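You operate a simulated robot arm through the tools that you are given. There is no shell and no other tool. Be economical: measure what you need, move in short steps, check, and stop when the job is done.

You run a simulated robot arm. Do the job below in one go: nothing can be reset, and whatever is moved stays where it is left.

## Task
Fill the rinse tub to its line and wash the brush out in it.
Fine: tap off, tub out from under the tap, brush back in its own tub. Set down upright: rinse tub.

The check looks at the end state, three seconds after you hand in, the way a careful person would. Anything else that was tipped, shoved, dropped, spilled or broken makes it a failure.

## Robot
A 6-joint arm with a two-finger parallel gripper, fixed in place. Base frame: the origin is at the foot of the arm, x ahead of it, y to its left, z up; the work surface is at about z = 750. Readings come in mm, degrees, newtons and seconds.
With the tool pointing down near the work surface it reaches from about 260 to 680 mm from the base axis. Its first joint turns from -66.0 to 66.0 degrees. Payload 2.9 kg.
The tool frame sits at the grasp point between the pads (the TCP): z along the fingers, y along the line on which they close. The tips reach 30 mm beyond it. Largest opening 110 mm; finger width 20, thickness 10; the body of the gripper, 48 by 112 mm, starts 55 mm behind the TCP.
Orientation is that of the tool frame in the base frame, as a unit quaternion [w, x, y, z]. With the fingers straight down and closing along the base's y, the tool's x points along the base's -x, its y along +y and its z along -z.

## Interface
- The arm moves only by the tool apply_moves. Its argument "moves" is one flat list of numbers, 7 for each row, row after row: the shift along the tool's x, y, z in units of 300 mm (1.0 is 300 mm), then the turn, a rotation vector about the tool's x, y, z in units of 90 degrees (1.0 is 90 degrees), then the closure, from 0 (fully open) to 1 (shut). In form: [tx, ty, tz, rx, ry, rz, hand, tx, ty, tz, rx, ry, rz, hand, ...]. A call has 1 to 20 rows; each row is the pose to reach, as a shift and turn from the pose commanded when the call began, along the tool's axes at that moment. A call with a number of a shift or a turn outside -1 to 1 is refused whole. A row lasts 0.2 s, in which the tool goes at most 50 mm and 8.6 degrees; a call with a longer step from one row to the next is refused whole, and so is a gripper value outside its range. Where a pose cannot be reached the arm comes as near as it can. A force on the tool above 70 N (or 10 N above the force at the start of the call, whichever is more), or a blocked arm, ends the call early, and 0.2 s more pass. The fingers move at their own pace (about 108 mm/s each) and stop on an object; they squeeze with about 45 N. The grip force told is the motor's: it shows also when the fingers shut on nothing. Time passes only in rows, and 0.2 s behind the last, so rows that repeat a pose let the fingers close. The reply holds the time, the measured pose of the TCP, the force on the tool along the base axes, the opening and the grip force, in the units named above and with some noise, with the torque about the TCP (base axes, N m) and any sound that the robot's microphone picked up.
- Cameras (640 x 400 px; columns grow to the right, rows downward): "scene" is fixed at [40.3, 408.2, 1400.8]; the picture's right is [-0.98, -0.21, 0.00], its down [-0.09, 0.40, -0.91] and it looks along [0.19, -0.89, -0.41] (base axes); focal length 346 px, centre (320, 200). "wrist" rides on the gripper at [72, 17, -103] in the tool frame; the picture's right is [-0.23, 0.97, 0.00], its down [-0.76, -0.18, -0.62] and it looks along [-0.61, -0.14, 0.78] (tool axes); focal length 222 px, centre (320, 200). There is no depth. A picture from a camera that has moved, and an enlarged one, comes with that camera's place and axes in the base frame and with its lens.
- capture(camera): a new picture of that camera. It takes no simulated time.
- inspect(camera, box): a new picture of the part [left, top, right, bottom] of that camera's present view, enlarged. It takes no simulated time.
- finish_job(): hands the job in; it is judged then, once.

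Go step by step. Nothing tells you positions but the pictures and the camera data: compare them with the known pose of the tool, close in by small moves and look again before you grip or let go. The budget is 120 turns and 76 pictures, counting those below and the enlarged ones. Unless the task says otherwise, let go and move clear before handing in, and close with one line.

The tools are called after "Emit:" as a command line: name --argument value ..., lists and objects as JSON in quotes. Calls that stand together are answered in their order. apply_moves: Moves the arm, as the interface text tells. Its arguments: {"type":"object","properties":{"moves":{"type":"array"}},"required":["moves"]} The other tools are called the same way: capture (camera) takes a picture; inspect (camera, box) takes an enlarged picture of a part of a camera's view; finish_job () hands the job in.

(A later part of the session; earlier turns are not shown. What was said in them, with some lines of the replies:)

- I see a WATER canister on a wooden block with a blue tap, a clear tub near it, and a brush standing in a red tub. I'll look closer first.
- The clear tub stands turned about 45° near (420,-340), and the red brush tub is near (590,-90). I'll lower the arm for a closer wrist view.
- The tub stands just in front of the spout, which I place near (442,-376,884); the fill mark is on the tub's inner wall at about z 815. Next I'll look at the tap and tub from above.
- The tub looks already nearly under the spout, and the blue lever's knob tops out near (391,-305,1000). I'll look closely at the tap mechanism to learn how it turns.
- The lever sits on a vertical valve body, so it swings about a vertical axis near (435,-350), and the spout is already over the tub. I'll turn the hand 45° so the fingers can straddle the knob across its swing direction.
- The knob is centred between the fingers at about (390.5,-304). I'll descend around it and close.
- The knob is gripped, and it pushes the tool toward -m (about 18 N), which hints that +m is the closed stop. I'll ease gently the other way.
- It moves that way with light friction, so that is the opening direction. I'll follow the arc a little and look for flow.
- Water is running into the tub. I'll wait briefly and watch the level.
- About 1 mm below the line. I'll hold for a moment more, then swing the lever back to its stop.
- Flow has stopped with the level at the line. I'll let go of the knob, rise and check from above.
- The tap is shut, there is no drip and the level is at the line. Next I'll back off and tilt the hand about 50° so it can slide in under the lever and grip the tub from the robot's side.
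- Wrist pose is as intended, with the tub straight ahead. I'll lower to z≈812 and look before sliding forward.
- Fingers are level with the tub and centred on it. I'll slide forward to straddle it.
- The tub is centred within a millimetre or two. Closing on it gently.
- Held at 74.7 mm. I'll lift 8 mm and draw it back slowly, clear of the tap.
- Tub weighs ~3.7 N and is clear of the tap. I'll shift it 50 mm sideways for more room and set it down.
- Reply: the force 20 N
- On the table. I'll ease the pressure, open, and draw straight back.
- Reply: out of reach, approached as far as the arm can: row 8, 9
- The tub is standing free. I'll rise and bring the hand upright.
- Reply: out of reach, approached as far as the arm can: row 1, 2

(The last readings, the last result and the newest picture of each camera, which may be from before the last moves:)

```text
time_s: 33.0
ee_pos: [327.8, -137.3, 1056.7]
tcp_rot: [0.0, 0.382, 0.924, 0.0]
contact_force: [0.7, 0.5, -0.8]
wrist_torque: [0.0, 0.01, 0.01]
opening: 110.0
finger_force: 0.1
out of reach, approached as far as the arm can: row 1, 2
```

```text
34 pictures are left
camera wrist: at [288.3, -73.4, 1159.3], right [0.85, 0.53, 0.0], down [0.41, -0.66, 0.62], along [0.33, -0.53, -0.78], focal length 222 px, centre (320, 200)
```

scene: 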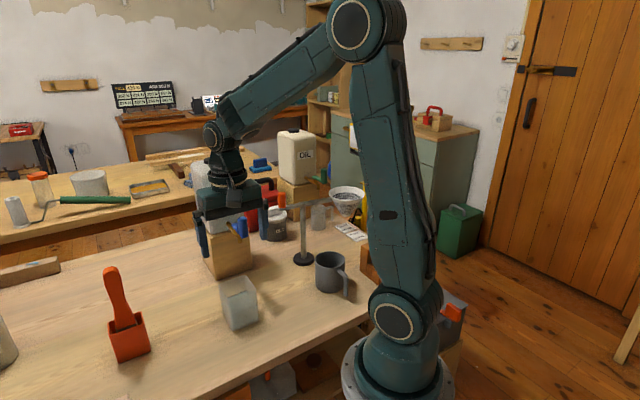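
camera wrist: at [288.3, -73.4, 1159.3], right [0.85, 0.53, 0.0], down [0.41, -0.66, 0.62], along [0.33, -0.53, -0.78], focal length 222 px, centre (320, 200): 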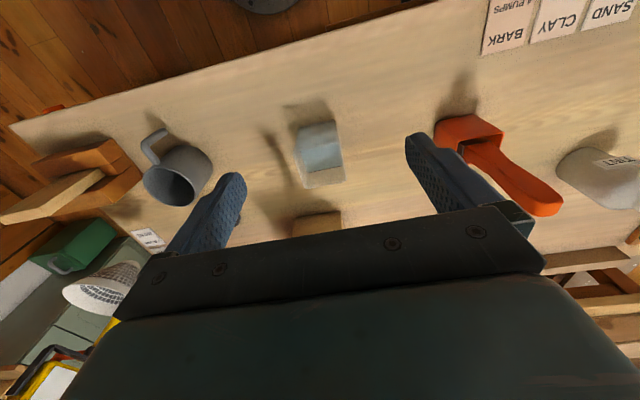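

Everything stands as it should. The brush handle's top is near (584,-74,972), so I'll move above it for a closer look.

Emit:
apply_moves --moves '[-0.077, 0.1245, 0, 0, 0, 0, 0, -0.154, 0.249, 0, 0, 0, 0, 0, -0.23, 0.3735, 0, 0, 0, 0, 0, -0.307, 0.498, 0, 0, 0, 0, 0, -0.384, 0.6225, 0, 0, 0, 0, 0, -0.46, 0.747, 0, 0, 0, 0, 0]'

Emit:
capture --camera "wrist"

Emit:
inspect --camera "scene" --box '[50, 220, 210, 370]'

```text
time_s: 34.4
ee_pos: [583.4, -77.5, 1055.2]
tcp_rot: [0.0, 0.382, 0.924, 0.0]
contact_force: [0.0, -0.2, -0.6]
wrist_torque: [0.0, 0.01, -0.03]
opening: 110.2
finger_force: 0.1
```

```text
33 pictures are left
camera wrist: at [543.7, -13.1, 1158.7], right [0.85, 0.53, 0.0], down [0.41, -0.66, 0.62], along [0.33, -0.53, -0.78], focal length 222 px, centre (320, 200)
```

wrist: 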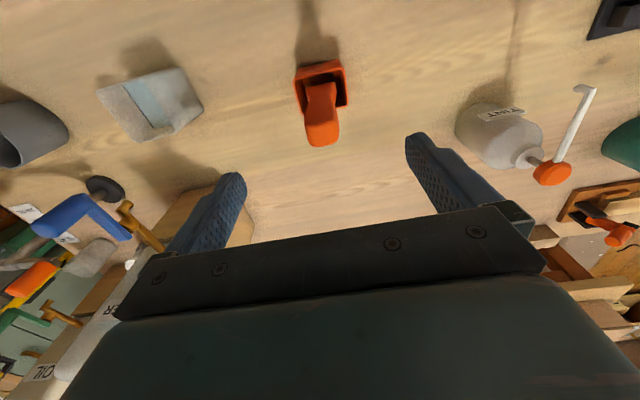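

```text
2.67 times, centred on (130, 295) of scene
camera zoom: at [40.3, 408.2, 1400.8], right [-0.98, -0.21, 0.0], down [-0.09, 0.4, -0.91], along [0.19, -0.89, -0.41], focal length 922 px, centre (827, -53)
```

zoom: 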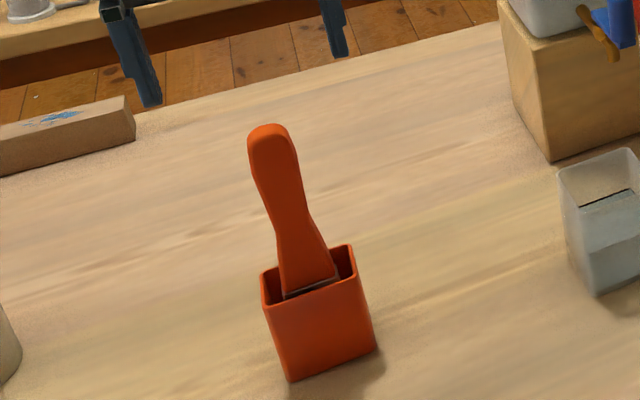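

Emit:
inspect --camera "wrist" --box '[270, 40, 370, 160]'

```text
3.33 times, centred on (320, 100) of wrist
camera zoom: at [543.7, -13.1, 1158.7], right [0.85, 0.53, 0.0], down [0.41, -0.66, 0.62], along [0.33, -0.53, -0.78], focal length 740 px, centre (320, 533)
```

zoom: 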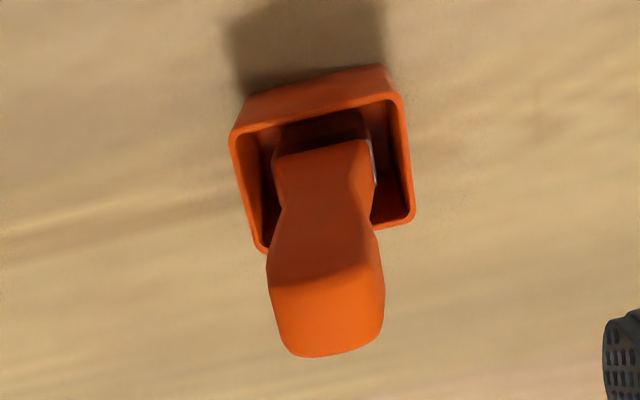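

The brush handle is nearly vertical, about 32 mm wide along the closing line, and its tub is turned the same way as the hand. I'll descend around the handle and check.

Emit:
apply_moves --moves '[-0.018, 0.006, 0.12, 0, 0, 0, 0.2, -0.018, 0.006, 0.24, 0, 0, 0, 0.4, -0.018, 0.006, 0.36, 0, 0, 0, 0.4, -0.018, 0.006, 0.435, 0, 0, 0, 0.4]'

Emit:
inspect --camera "wrist" --box '[230, 30, 420, 190]'

Emit:
inspect --camera "scene" --box '[50, 220, 210, 370]'

```text
time_s: 35.4
ee_pos: [587.4, -80.1, 925.1]
tcp_rot: [0.001, 0.383, 0.924, 0.0]
contact_force: [0.2, 0.2, 3.0]
wrist_torque: [-0.02, 0.02, -0.03]
opening: 66.2
finger_force: 0.1
```

```text
2.50 times, centred on (325, 110) of wrist
camera zoom: at [548.5, -15.9, 1028.0], right [0.85, 0.53, 0.0], down [0.41, -0.66, 0.62], along [0.33, -0.53, -0.78], focal length 555 px, centre (308, 425)
```

zoom: 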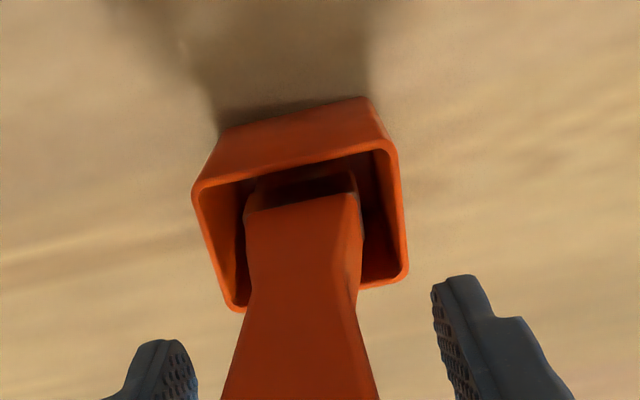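

```text
2.67 times, centred on (130, 295) of scene
camera zoom: at [40.2, 408.2, 1400.8], right [-0.98, -0.21, 0.0], down [-0.09, 0.4, -0.91], along [0.19, -0.89, -0.41], focal length 922 px, centre (827, -53)
```

zoom: 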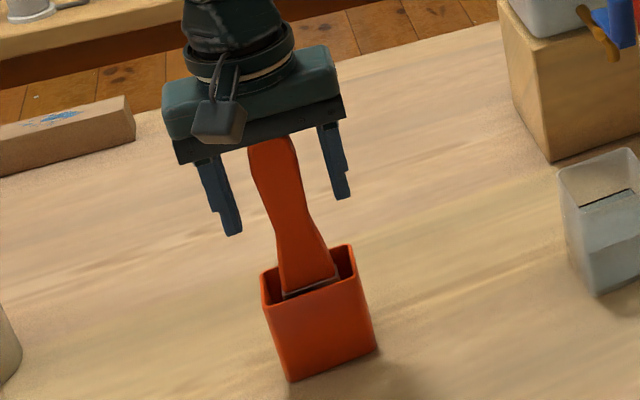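

The force reads 3 N upward, so the palm may be just touching the handle's top. I'll rise 10 mm and then close.

Emit:
apply_moves --moves '[0, 0, -0.033, 0, 0, 0, 0.4, 0, 0, -0.033, 0, 0, 0, 0.5, 0, 0, -0.033, 0, 0, 0, 0.6, 0, 0, -0.033, 0, 0, 0, 0.68, 0, 0, -0.033, 0, 0, 0, 0.76, 0, 0, -0.033, 0, 0, 0, 0.84, 0, 0, -0.033, 0, 0, 0, 0.84]'

Emit:
inspect --camera "wrist" --box '[230, 30, 420, 190]'

Emit:
inspect --camera "scene" --box '[50, 220, 210, 370]'

```text
time_s: 37.0
ee_pos: [587.7, -79.1, 934.3]
tcp_rot: [-0.001, 0.382, 0.924, 0.0]
contact_force: [0.6, 0.2, 0.0]
wrist_torque: [-0.03, 0.01, -0.02]
opening: 29.2
finger_force: 44.9
```

```text
2.50 times, centred on (325, 110) of wrist
camera zoom: at [548.5, -15.6, 1038.1], right [0.85, 0.53, 0.0], down [0.41, -0.66, 0.62], along [0.33, -0.53, -0.78], focal length 555 px, centre (308, 425)
```

zoom: 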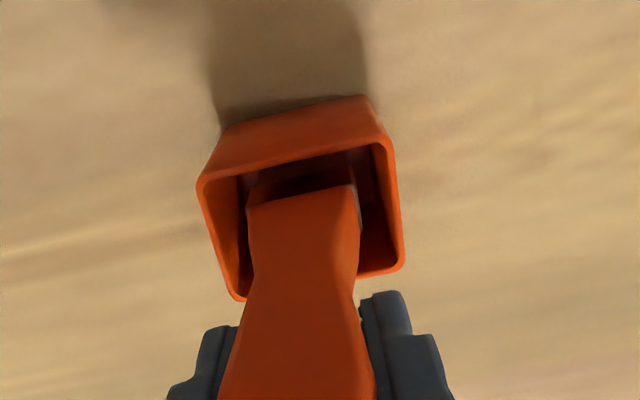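

```text
2.67 times, centred on (130, 295) of scene
camera zoom: at [40.3, 408.2, 1400.8], right [-0.98, -0.21, 0.0], down [-0.09, 0.4, -0.91], along [0.19, -0.89, -0.41], focal length 922 px, centre (827, -53)
```

zoom: 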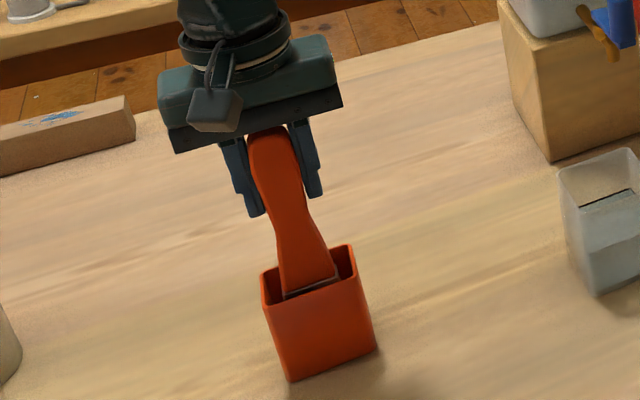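

The handle is gripped at 29 mm. I'll lift straight up and check that its tub stays down.

Emit:
apply_moves --moves '[0, 0, -0.04, 0, 0, 0, 0.84, 0, 0, -0.08, 0, 0, 0, 0.84, 0, 0, -0.13, 0, 0, 0, 0.84]'

Emit:
inspect --camera "scene" --box '[50, 200, 210, 370]'

```text
time_s: 37.8
ee_pos: [587.9, -77.7, 975.0]
tcp_rot: [0.0, 0.382, 0.924, 0.0]
contact_force: [0.2, 0.7, -0.9]
wrist_torque: [0.0, -0.01, 0.03]
opening: 29.3
finger_force: 45.2
```

```text
2.35 times, centred on (130, 285) of scene
camera zoom: at [40.3, 408.2, 1400.8], right [-0.98, -0.21, 0.0], down [-0.09, 0.4, -0.91], along [0.19, -0.89, -0.41], focal length 814 px, centre (767, 0)
```

zoom: 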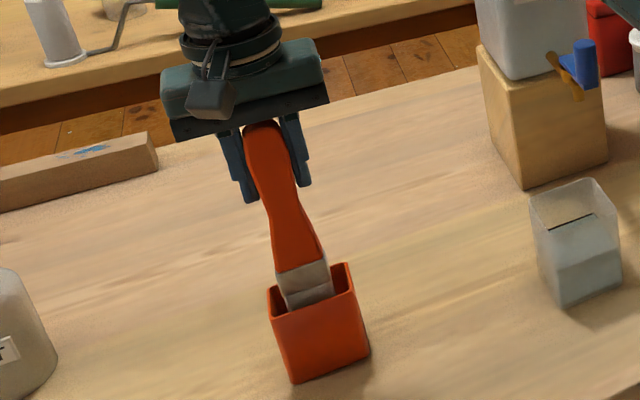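

Emit:
apply_moves --moves '[0, 0, -0.1, 0, 0, 0, 0.84, 0, 0, -0.2, 0, 0, 0, 0.84, 0, 0, -0.3, 0, 0, 0, 0.84, 0, 0, -0.37, 0, 0, 0, 0.84]'

Emit:
inspect --camera "scene" --box '[50, 160, 290, 370]'

Emit:
inspect --camera "wrist" --box '[60, 20, 440, 240]'

```text
time_s: 38.8
ee_pos: [588.6, -78.7, 1086.5]
tcp_rot: [-0.001, 0.382, 0.924, 0.0]
contact_force: [0.1, 1.0, -1.8]
wrist_torque: [0.03, 0.04, 0.03]
opening: 29.2
finger_force: 44.7
```

```text
1.90 times, centred on (170, 265) of scene
camera zoom: at [40.3, 408.2, 1400.8], right [-0.98, -0.21, 0.0], down [-0.09, 0.4, -0.91], along [0.19, -0.89, -0.41], focal length 659 px, centre (606, 76)
```

zoom: 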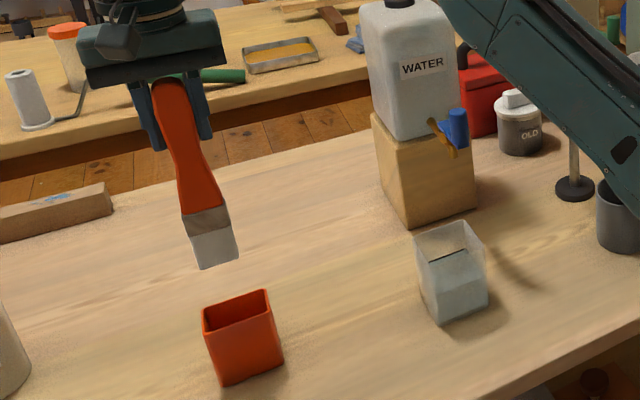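

```text
1.68 times, centred on (250, 130) of wrist
camera zoom: at [548.5, -14.6, 1189.4], right [0.85, 0.53, 0.0], down [0.41, -0.66, 0.62], along [0.33, -0.53, -0.78], focal length 374 px, centre (438, 318)
```

zoom: 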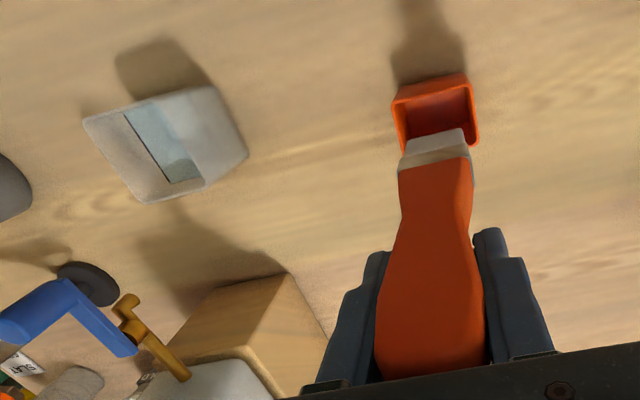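

The brush is free of its tub, with bristle ends near z 907. I'll carry it over the rinse tub, centred at about (384,-226).

Emit:
apply_moves --moves '[0.0153, -0.1037, 0, 0, 0, 0, 0.84, 0.0306, -0.2074, 0, 0, 0, 0, 0.84, 0.046, -0.311, 0, 0, 0, 0, 0.84, 0.0613, -0.4148, 0, 0, 0, 0, 0.84, 0.0766, -0.5185, 0, 0, 0, 0, 0.84, 0.092, -0.6222, 0, 0, 0, 0, 0.84, 0.1073, -0.726, 0, 0, 0, 0, 0.84, 0.1226, -0.8297, 0, 0, 0, 0, 0.84, 0.1226, -0.8297, 0, 0, 0, 0, 0.84]'

Emit:
inspect --camera "scene" --box '[180, 180, 310, 340]'

Emit:
inspect --camera "wrist" --box '[230, 40, 420, 200]'

```text
time_s: 40.8
ee_pos: [385.8, -230.0, 1085.6]
tcp_rot: [0.001, 0.382, 0.924, 0.0]
contact_force: [-0.5, 0.0, -0.3]
wrist_torque: [0.02, 0.03, 0.01]
opening: 29.5
finger_force: 45.2
```

```text
2.50 times, centred on (245, 260) of scene
camera zoom: at [40.3, 408.2, 1400.8], right [-0.98, -0.21, 0.0], down [-0.09, 0.4, -0.91], along [0.19, -0.89, -0.41], focal length 865 px, centre (508, 50)
```

zoom: 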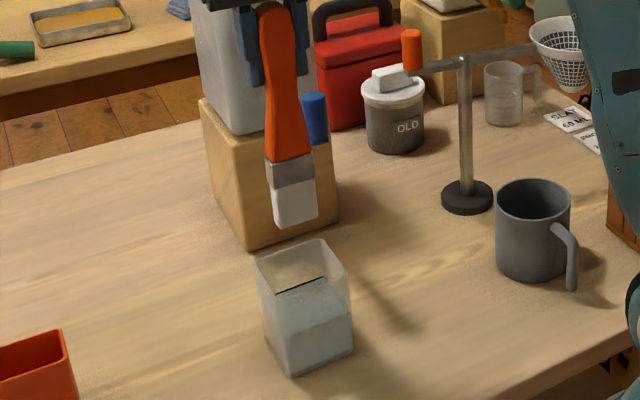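

```text
2.50 times, centred on (325, 120) of wrist
camera zoom: at [346.0, -165.8, 1188.6], right [0.85, 0.53, 0.0], down [0.41, -0.66, 0.62], along [0.33, -0.53, -0.78], focal length 555 px, centre (308, 400)
```

zoom: 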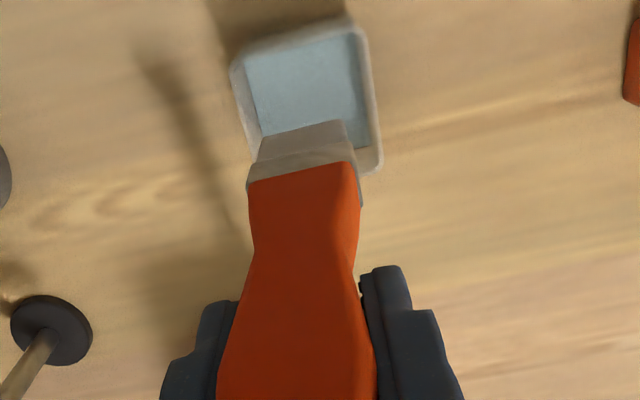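

The bristles are centred over the tub. I'll lower halfway and check the clearance at the rim.

Emit:
apply_moves --moves '[0, 0, 0.08, 0, 0, 0, 0.84, 0, 0, 0.16, 0, 0, 0, 0.84, 0, 0, 0.24, 0, 0, 0, 0.84, 0, 0, 0.29, 0, 0, 0, 0.84]'

Emit:
inspect --camera "scene" --box '[190, 200, 300, 320]'

Emit:
inspect --camera "wrist" --box '[230, 40, 420, 200]'

```text
time_s: 41.8
ee_pos: [386.2, -229.2, 998.7]
tcp_rot: [0.001, 0.383, 0.924, -0.001]
contact_force: [-1.0, 0.6, -1.1]
wrist_torque: [0.02, -0.02, 0.03]
opening: 29.5
finger_force: 44.7
```

```text
3.33 times, centred on (245, 260) of scene
camera zoom: at [40.3, 408.2, 1400.8], right [-0.98, -0.21, 0.0], down [-0.09, 0.4, -0.91], along [0.19, -0.89, -0.41], focal length 1153 px, centre (570, 0)
```

zoom: 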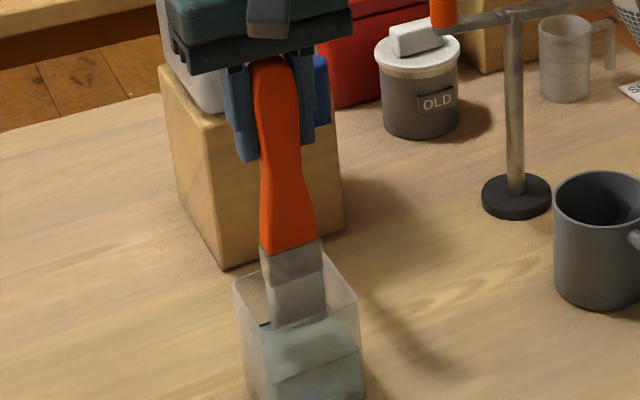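

```text
2.50 times, centred on (325, 120) of wrist
camera zoom: at [346.5, -165.2, 1101.9], right [0.85, 0.53, 0.0], down [0.41, -0.66, 0.62], along [0.33, -0.53, -0.78], focal length 555 px, centre (308, 400)
```

zoom: 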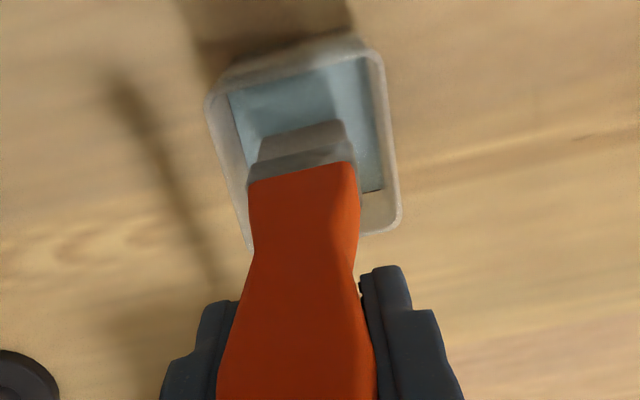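

Good clearance all around. I'll lower the bristles into the water and check the force.

Emit:
apply_moves --moves '[0, 0, 0.04, 0, 0, 0, 0.84, 0, 0, 0.08, 0, 0, 0, 0.84, 0, 0, 0.12, 0, 0, 0, 0.84, 0, 0, 0.15, 0, 0, 0, 0.84, 0, 0, 0.18, 0, 0, 0, 0.84]'

Emit:
inspect --camera "scene" --box '[190, 200, 300, 320]'

```text
time_s: 43.0
ee_pos: [385.9, -228.3, 944.8]
tcp_rot: [0.001, 0.383, 0.924, 0.0]
contact_force: [-0.2, -0.4, -0.2]
wrist_torque: [0.0, 0.01, -0.02]
opening: 29.5
finger_force: 45.1
```

```text
3.33 times, centred on (245, 260) of scene
camera zoom: at [40.3, 408.2, 1400.8], right [-0.98, -0.21, 0.0], down [-0.09, 0.4, -0.91], along [0.19, -0.89, -0.41], focal length 1153 px, centre (570, 0)
```

zoom: 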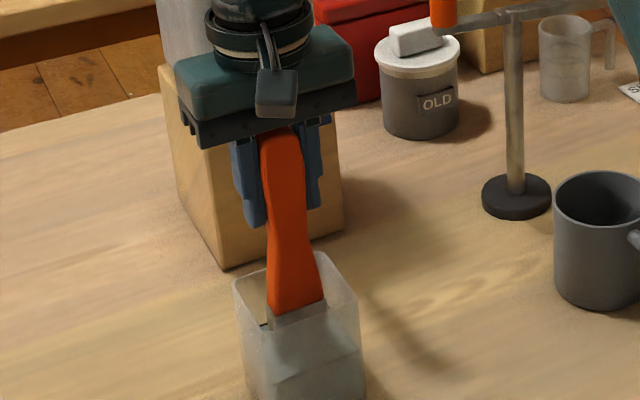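

The bristles are in the water without contact force. I'll swish gently back and forth, side to side and up and down.

Emit:
apply_moves --moves '[0.02, 0, 0, 0, 0, 0, 0.84, 0.035, 0, 0, 0, 0, 0, 0.84, 0.01, 0.012, 0, 0, 0, 0, 0.84, -0.015, 0.015, 0, 0, 0, 0, 0.84, -0.02, 0, 0, 0, 0, 0, 0.84, 0, -0.015, 0, 0, 0, 0, 0.84, 0.03, -0.012, 0, 0, 0, 0, 0.84, 0.035, 0, -0.03, 0, 0, 0, 0.84, 0.01, 0.012, 0, 0, 0, 0, 0.84, -0.015, 0.015, -0.03, 0, 0, 0, 0.84, -0.02, 0, 0, 0, 0, 0, 0.84, 0, -0.015, -0.03, 0, 0, 0, 0.84, 0.03, -0.01, 0, 0, 0, 0, 0.84, 0.03, 0.01, -0.03, 0, 0, 0, 0.84, 0, 0.015, 0, 0, 0, 0, 0.84, -0.02, 0, -0.03, 0, 0, 0, 0.84, 0, -0.015, 0, 0, 0, 0, 0.84, 0.03, 0, 0, 0, 0, 0, 0.84, 0, 0, 0, 0, 0, 0, 0.84]'

Emit:
inspect --camera "wrist" --box '[230, 40, 420, 200]'

```text
time_s: 47.0
ee_pos: [388.3, -228.6, 944.1]
tcp_rot: [0.0, 0.383, 0.924, 0.0]
contact_force: [-0.6, -0.3, -1.2]
wrist_torque: [0.02, -0.01, 0.01]
opening: 29.3
finger_force: 45.1
```

```text
2.50 times, centred on (325, 120) of wrist
camera zoom: at [346.9, -164.5, 1047.6], right [0.85, 0.53, 0.0], down [0.41, -0.66, 0.62], along [0.33, -0.53, -0.78], focal length 555 px, centre (308, 400)
```

zoom: 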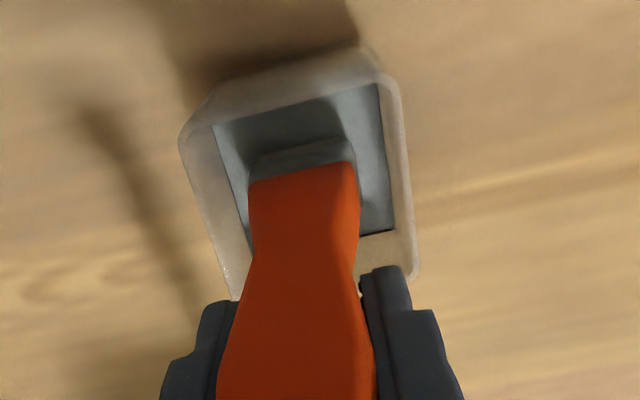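

The water has greyed, so the brush is rinsing out. One more round of swishing.

Emit:
apply_moves --moves '[0.02, 0, 0, 0, 0, 0, 0.84, 0.04, 0, 0, 0, 0, 0, 0.84, 0.01, 0.012, 0, 0, 0, 0, 0.84, -0.02, 0.015, 0, 0, 0, 0, 0.84, -0.02, 0, 0, 0, 0, 0, 0.84, 0, -0.015, 0, 0, 0, 0, 0.84, 0.03, -0.012, 0, 0, 0, 0, 0.84, 0.04, 0, 0.01, 0, 0, 0, 0.84, 0.01, 0.012, 0, 0, 0, 0, 0.84, -0.02, 0.015, 0.01, 0, 0, 0, 0.84, -0.02, 0, 0, 0, 0, 0, 0.84, 0.03, -0.015, 0, 0, 0, 0, 0.84, 0.04, -0.01, 0, 0, 0, 0, 0.84, 0, 0.01, 0, 0, 0, 0, 0.84, -0.02, 0.015, 0, 0, 0, 0, 0.84, 0.02, 0, 0, 0, 0, 0, 0.84, 0.04, -0.01, 0, 0, 0, 0, 0.84, 0, 0, 0, 0, 0, 0, 0.84, 0, 0, 0, 0, 0, 0, 0.84]'

Emit:
inspect --camera "wrist" --box '[230, 40, 420, 200]'

```text
time_s: 51.0
ee_pos: [386.9, -228.6, 944.8]
tcp_rot: [-0.001, 0.383, 0.924, 0.0]
contact_force: [-0.1, 0.2, -1.1]
wrist_torque: [0.0, 0.03, -0.01]
opening: 29.6
finger_force: 45.0
```

```text
2.50 times, centred on (325, 120) of wrist
camera zoom: at [346.9, -165.1, 1047.8], right [0.85, 0.53, 0.0], down [0.41, -0.66, 0.62], along [0.33, -0.53, -0.78], focal length 555 px, centre (308, 400)
```

zoom: 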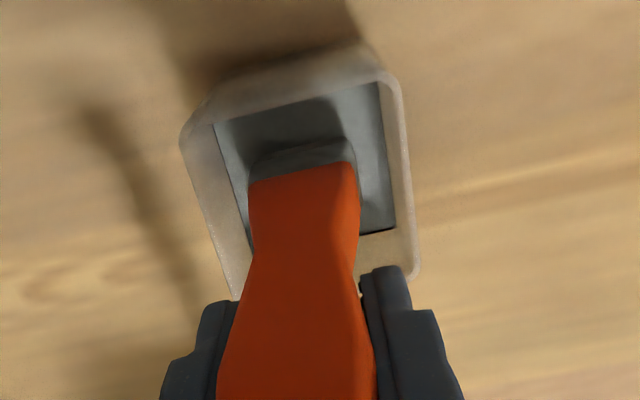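

I'll lift the bristles out of the water, keep them over the tub to drip, and look at them.

Emit:
apply_moves --moves '[0, 0, -0.05, 0, 0, 0, 0.84, 0, 0, -0.1, 0, 0, 0, 0.84, 0, 0, -0.15, 0, 0, 0, 0.84, 0, 0, -0.2, 0, 0, 0, 0.84, 0, 0, -0.25, 0, 0, 0, 0.84, 0, 0, -0.25, 0, 0, 0, 0.84, 0, 0, -0.25, 0, 0, 0, 0.84, 0, 0, -0.25, 0, 0, 0, 0.84, 0, 0, -0.25, 0, 0, 0, 0.84, 0, 0, -0.25, 0, 0, 0, 0.84, 0, 0, -0.25, 0, 0, 0, 0.84, 0, 0, -0.25, 0, 0, 0, 0.84, 0, 0, -0.25, 0, 0, 0, 0.84, 0, 0, -0.25, 0, 0, 0, 0.84, 0, 0, -0.25, 0, 0, 0, 0.84]'

Emit:
inspect --camera "scene" --box '[210, 220, 290, 310]'

```text
time_s: 54.2
ee_pos: [386.9, -228.6, 1019.3]
tcp_rot: [0.0, 0.383, 0.924, -0.001]
contact_force: [0.7, 0.0, -0.3]
wrist_torque: [-0.02, -0.03, 0.04]
opening: 29.6
finger_force: 45.3
```

```text
4.44 times, centred on (250, 265) of scene
camera zoom: at [40.3, 408.2, 1400.8], right [-0.98, -0.21, 0.0], down [-0.09, 0.4, -0.91], along [0.19, -0.89, -0.41], focal length 1537 px, centre (631, -89)
```

zoom: 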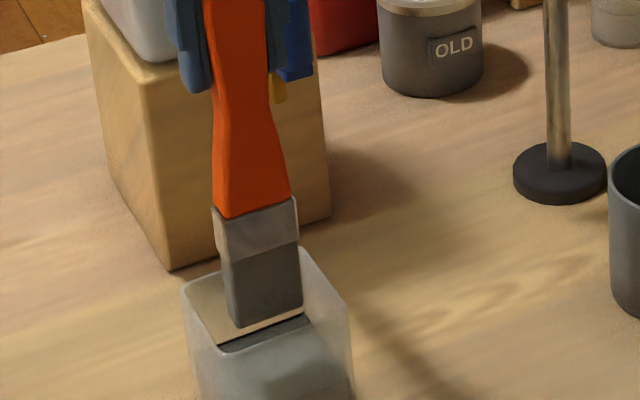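

The bristles have gone from white to dark and wet, and there's no dripping. I'll rise and carry the brush back along the same path to above its own tub.

Emit:
apply_moves --moves '[0, 0, -0.08, 0, 0, 0, 0.84, 0, 0, -0.16, 0, 0, 0, 0.84, 0, 0, -0.22, 0, 0, 0, 0.84, -0.0153, 0.1037, -0.22, 0, 0, 0, 0.84, -0.0306, 0.2074, -0.22, 0, 0, 0, 0.84, -0.046, 0.311, -0.22, 0, 0, 0, 0.84, -0.0613, 0.4148, -0.22, 0, 0, 0, 0.84, -0.0766, 0.5185, -0.22, 0, 0, 0, 0.84, -0.092, 0.6222, -0.22, 0, 0, 0, 0.84, -0.1073, 0.726, -0.22, 0, 0, 0, 0.84, -0.1226, 0.8297, -0.22, 0, 0, 0, 0.84, -0.1226, 0.8297, -0.22, 0, 0, 0, 0.84]'

Emit:
inspect --camera "scene" --box '[50, 180, 290, 370]'

Emit:
inspect --camera "wrist" --box '[230, 30, 420, 190]'

```text
time_s: 56.8
ee_pos: [587.7, -78.5, 1085.5]
tcp_rot: [0.0, 0.383, 0.924, 0.0]
contact_force: [0.3, -0.4, -1.5]
wrist_torque: [-0.01, 0.01, 0.01]
opening: 29.3
finger_force: 44.7
```

```text
2.11 times, centred on (170, 275) of scene
camera zoom: at [40.3, 408.2, 1400.8], right [-0.98, -0.21, 0.0], down [-0.09, 0.4, -0.91], along [0.19, -0.89, -0.41], focal length 728 px, centre (636, 42)
```

zoom: 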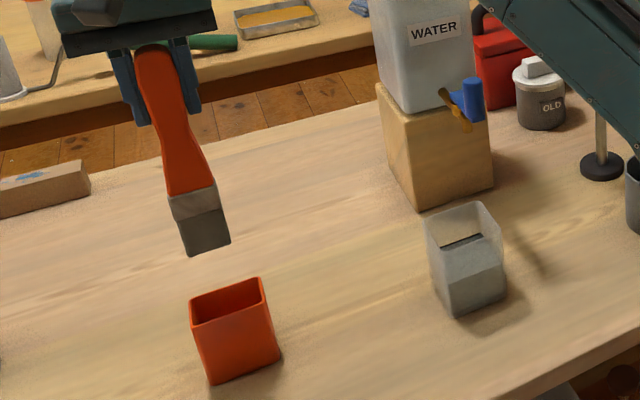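

```text
2.50 times, centred on (325, 110) of wrist
camera zoom: at [548.2, -14.3, 1188.1], right [0.85, 0.53, 0.0], down [0.41, -0.66, 0.62], along [0.33, -0.53, -0.78], focal length 555 px, centre (308, 425)
```

zoom: 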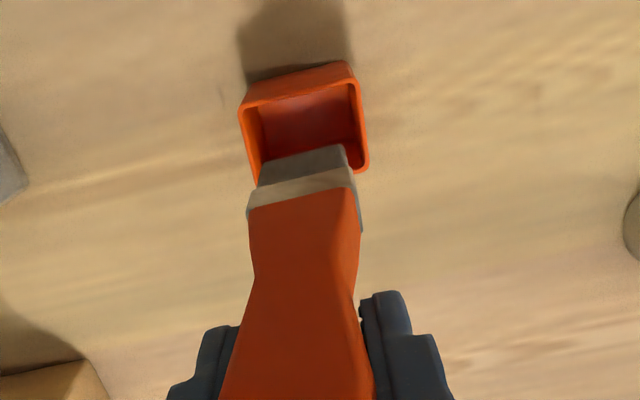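

Aligned as before. I'll lower the brush into its tub.

Emit:
apply_moves --moves '[0, 0, 0.08, 0, 0, 0, 0.84, 0, 0, 0.16, 0, 0, 0, 0.84, 0, 0, 0.24, 0, 0, 0, 0.84, 0, 0, 0.3, 0, 0, 0, 0.84, 0, 0, 0.36, 0, 0, 0, 0.84, 0, 0, 0.42, 0, 0, 0, 0.84, 0, 0, 0.46, 0, 0, 0, 0.84, 0, 0, 0.485, 0, 0, 0, 0.84, 0, 0, 0.497, 0, 0, 0, 0.84]'

Emit:
inspect --camera "scene" --box '[50, 220, 210, 370]'

```text
time_s: 58.8
ee_pos: [589.6, -78.7, 935.5]
tcp_rot: [0.0, 0.383, 0.924, 0.0]
contact_force: [-0.7, -0.8, -0.7]
wrist_torque: [-0.02, 0.02, 0.01]
opening: 29.4
finger_force: 44.8
```

```text
2.67 times, centred on (130, 295) of scene
camera zoom: at [40.3, 408.2, 1400.8], right [-0.98, -0.21, 0.0], down [-0.09, 0.4, -0.91], along [0.19, -0.89, -0.41], focal length 922 px, centre (827, -53)
```

zoom: 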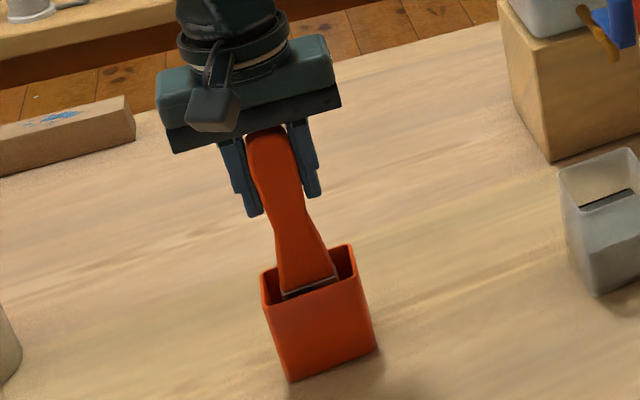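

Brush is back in its tub just as it was. I'll open gently and rise clear.

Emit:
apply_moves --moves '[0, 0, 0.002, 0, 0, 0, 0.8, 0, 0, 0.002, 0, 0, 0, 0.7, 0, 0, 0.002, 0, 0, 0, 0.5, 0, 0, 0.002, 0, 0, 0, 0.3, 0, 0, 0.002, 0, 0, 0, 0.2, 0, 0, -0.12, 0, 0, 0, 0.1, 0, 0, -0.24, 0, 0, 0, 0.1, 0, 0, -0.36, 0, 0, 0, 0.1, 0, 0, -0.48, 0, 0, 0, 0.1]'

Emit:
capture --camera "scene"

Emit:
inspect --camera "scene" --box '[205, 200, 285, 330]'

Emit:
capture --camera "wrist"

```text
time_s: 60.8
ee_pos: [588.1, -79.9, 1079.3]
tcp_rot: [0.001, 0.383, 0.924, 0.0]
contact_force: [0.4, 0.0, -0.9]
wrist_torque: [0.02, 0.0, 0.02]
opening: 99.0
finger_force: 0.1
```

```text
12 pictures are left
```

scene: 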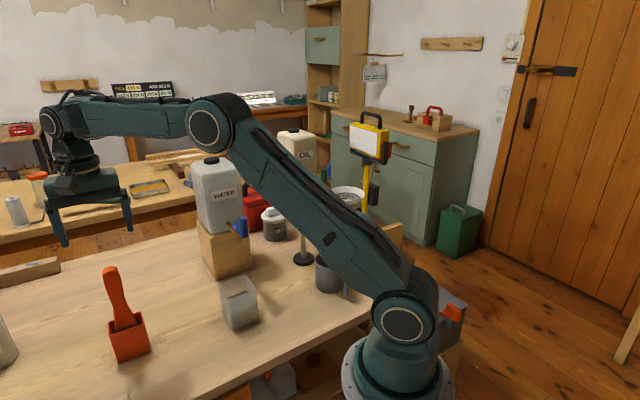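

```text
3.08 times, centred on (245, 265) of scene
camera zoom: at [40.3, 408.2, 1400.8], right [-0.98, -0.21, 0.0], down [-0.09, 0.4, -0.91], along [0.19, -0.89, -0.41], focal length 1064 px, centre (551, 0)
```

zoom: 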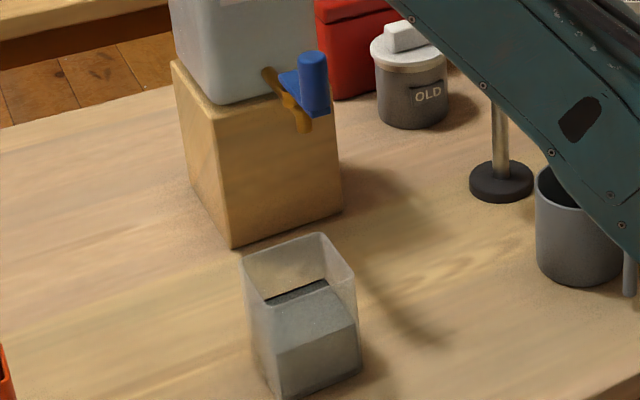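

```text
10 pictures are left
camera wrist: at [548.4, -15.0, 1183.4], right [0.85, 0.53, 0.0], down [0.41, -0.66, 0.62], along [0.33, -0.53, -0.78], focal length 222 px, centre (320, 200)
```

wrist: 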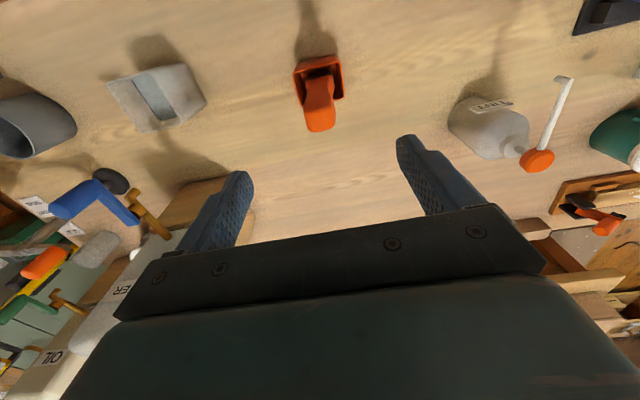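

The tap is off, and the rinse tub stands upright at its line and clear of the spout. The brush is back in its own tub and the arm is clear, so I'm handing in.

Emit:
finish_job

```text
The job is handed in.
```

I filled the rinse tub to its line, turned the tap off and moved the tub out from under it; it is standing upright. I washed the brush in it and put it back in its own tub, and saw nothing spilled or knocked over.
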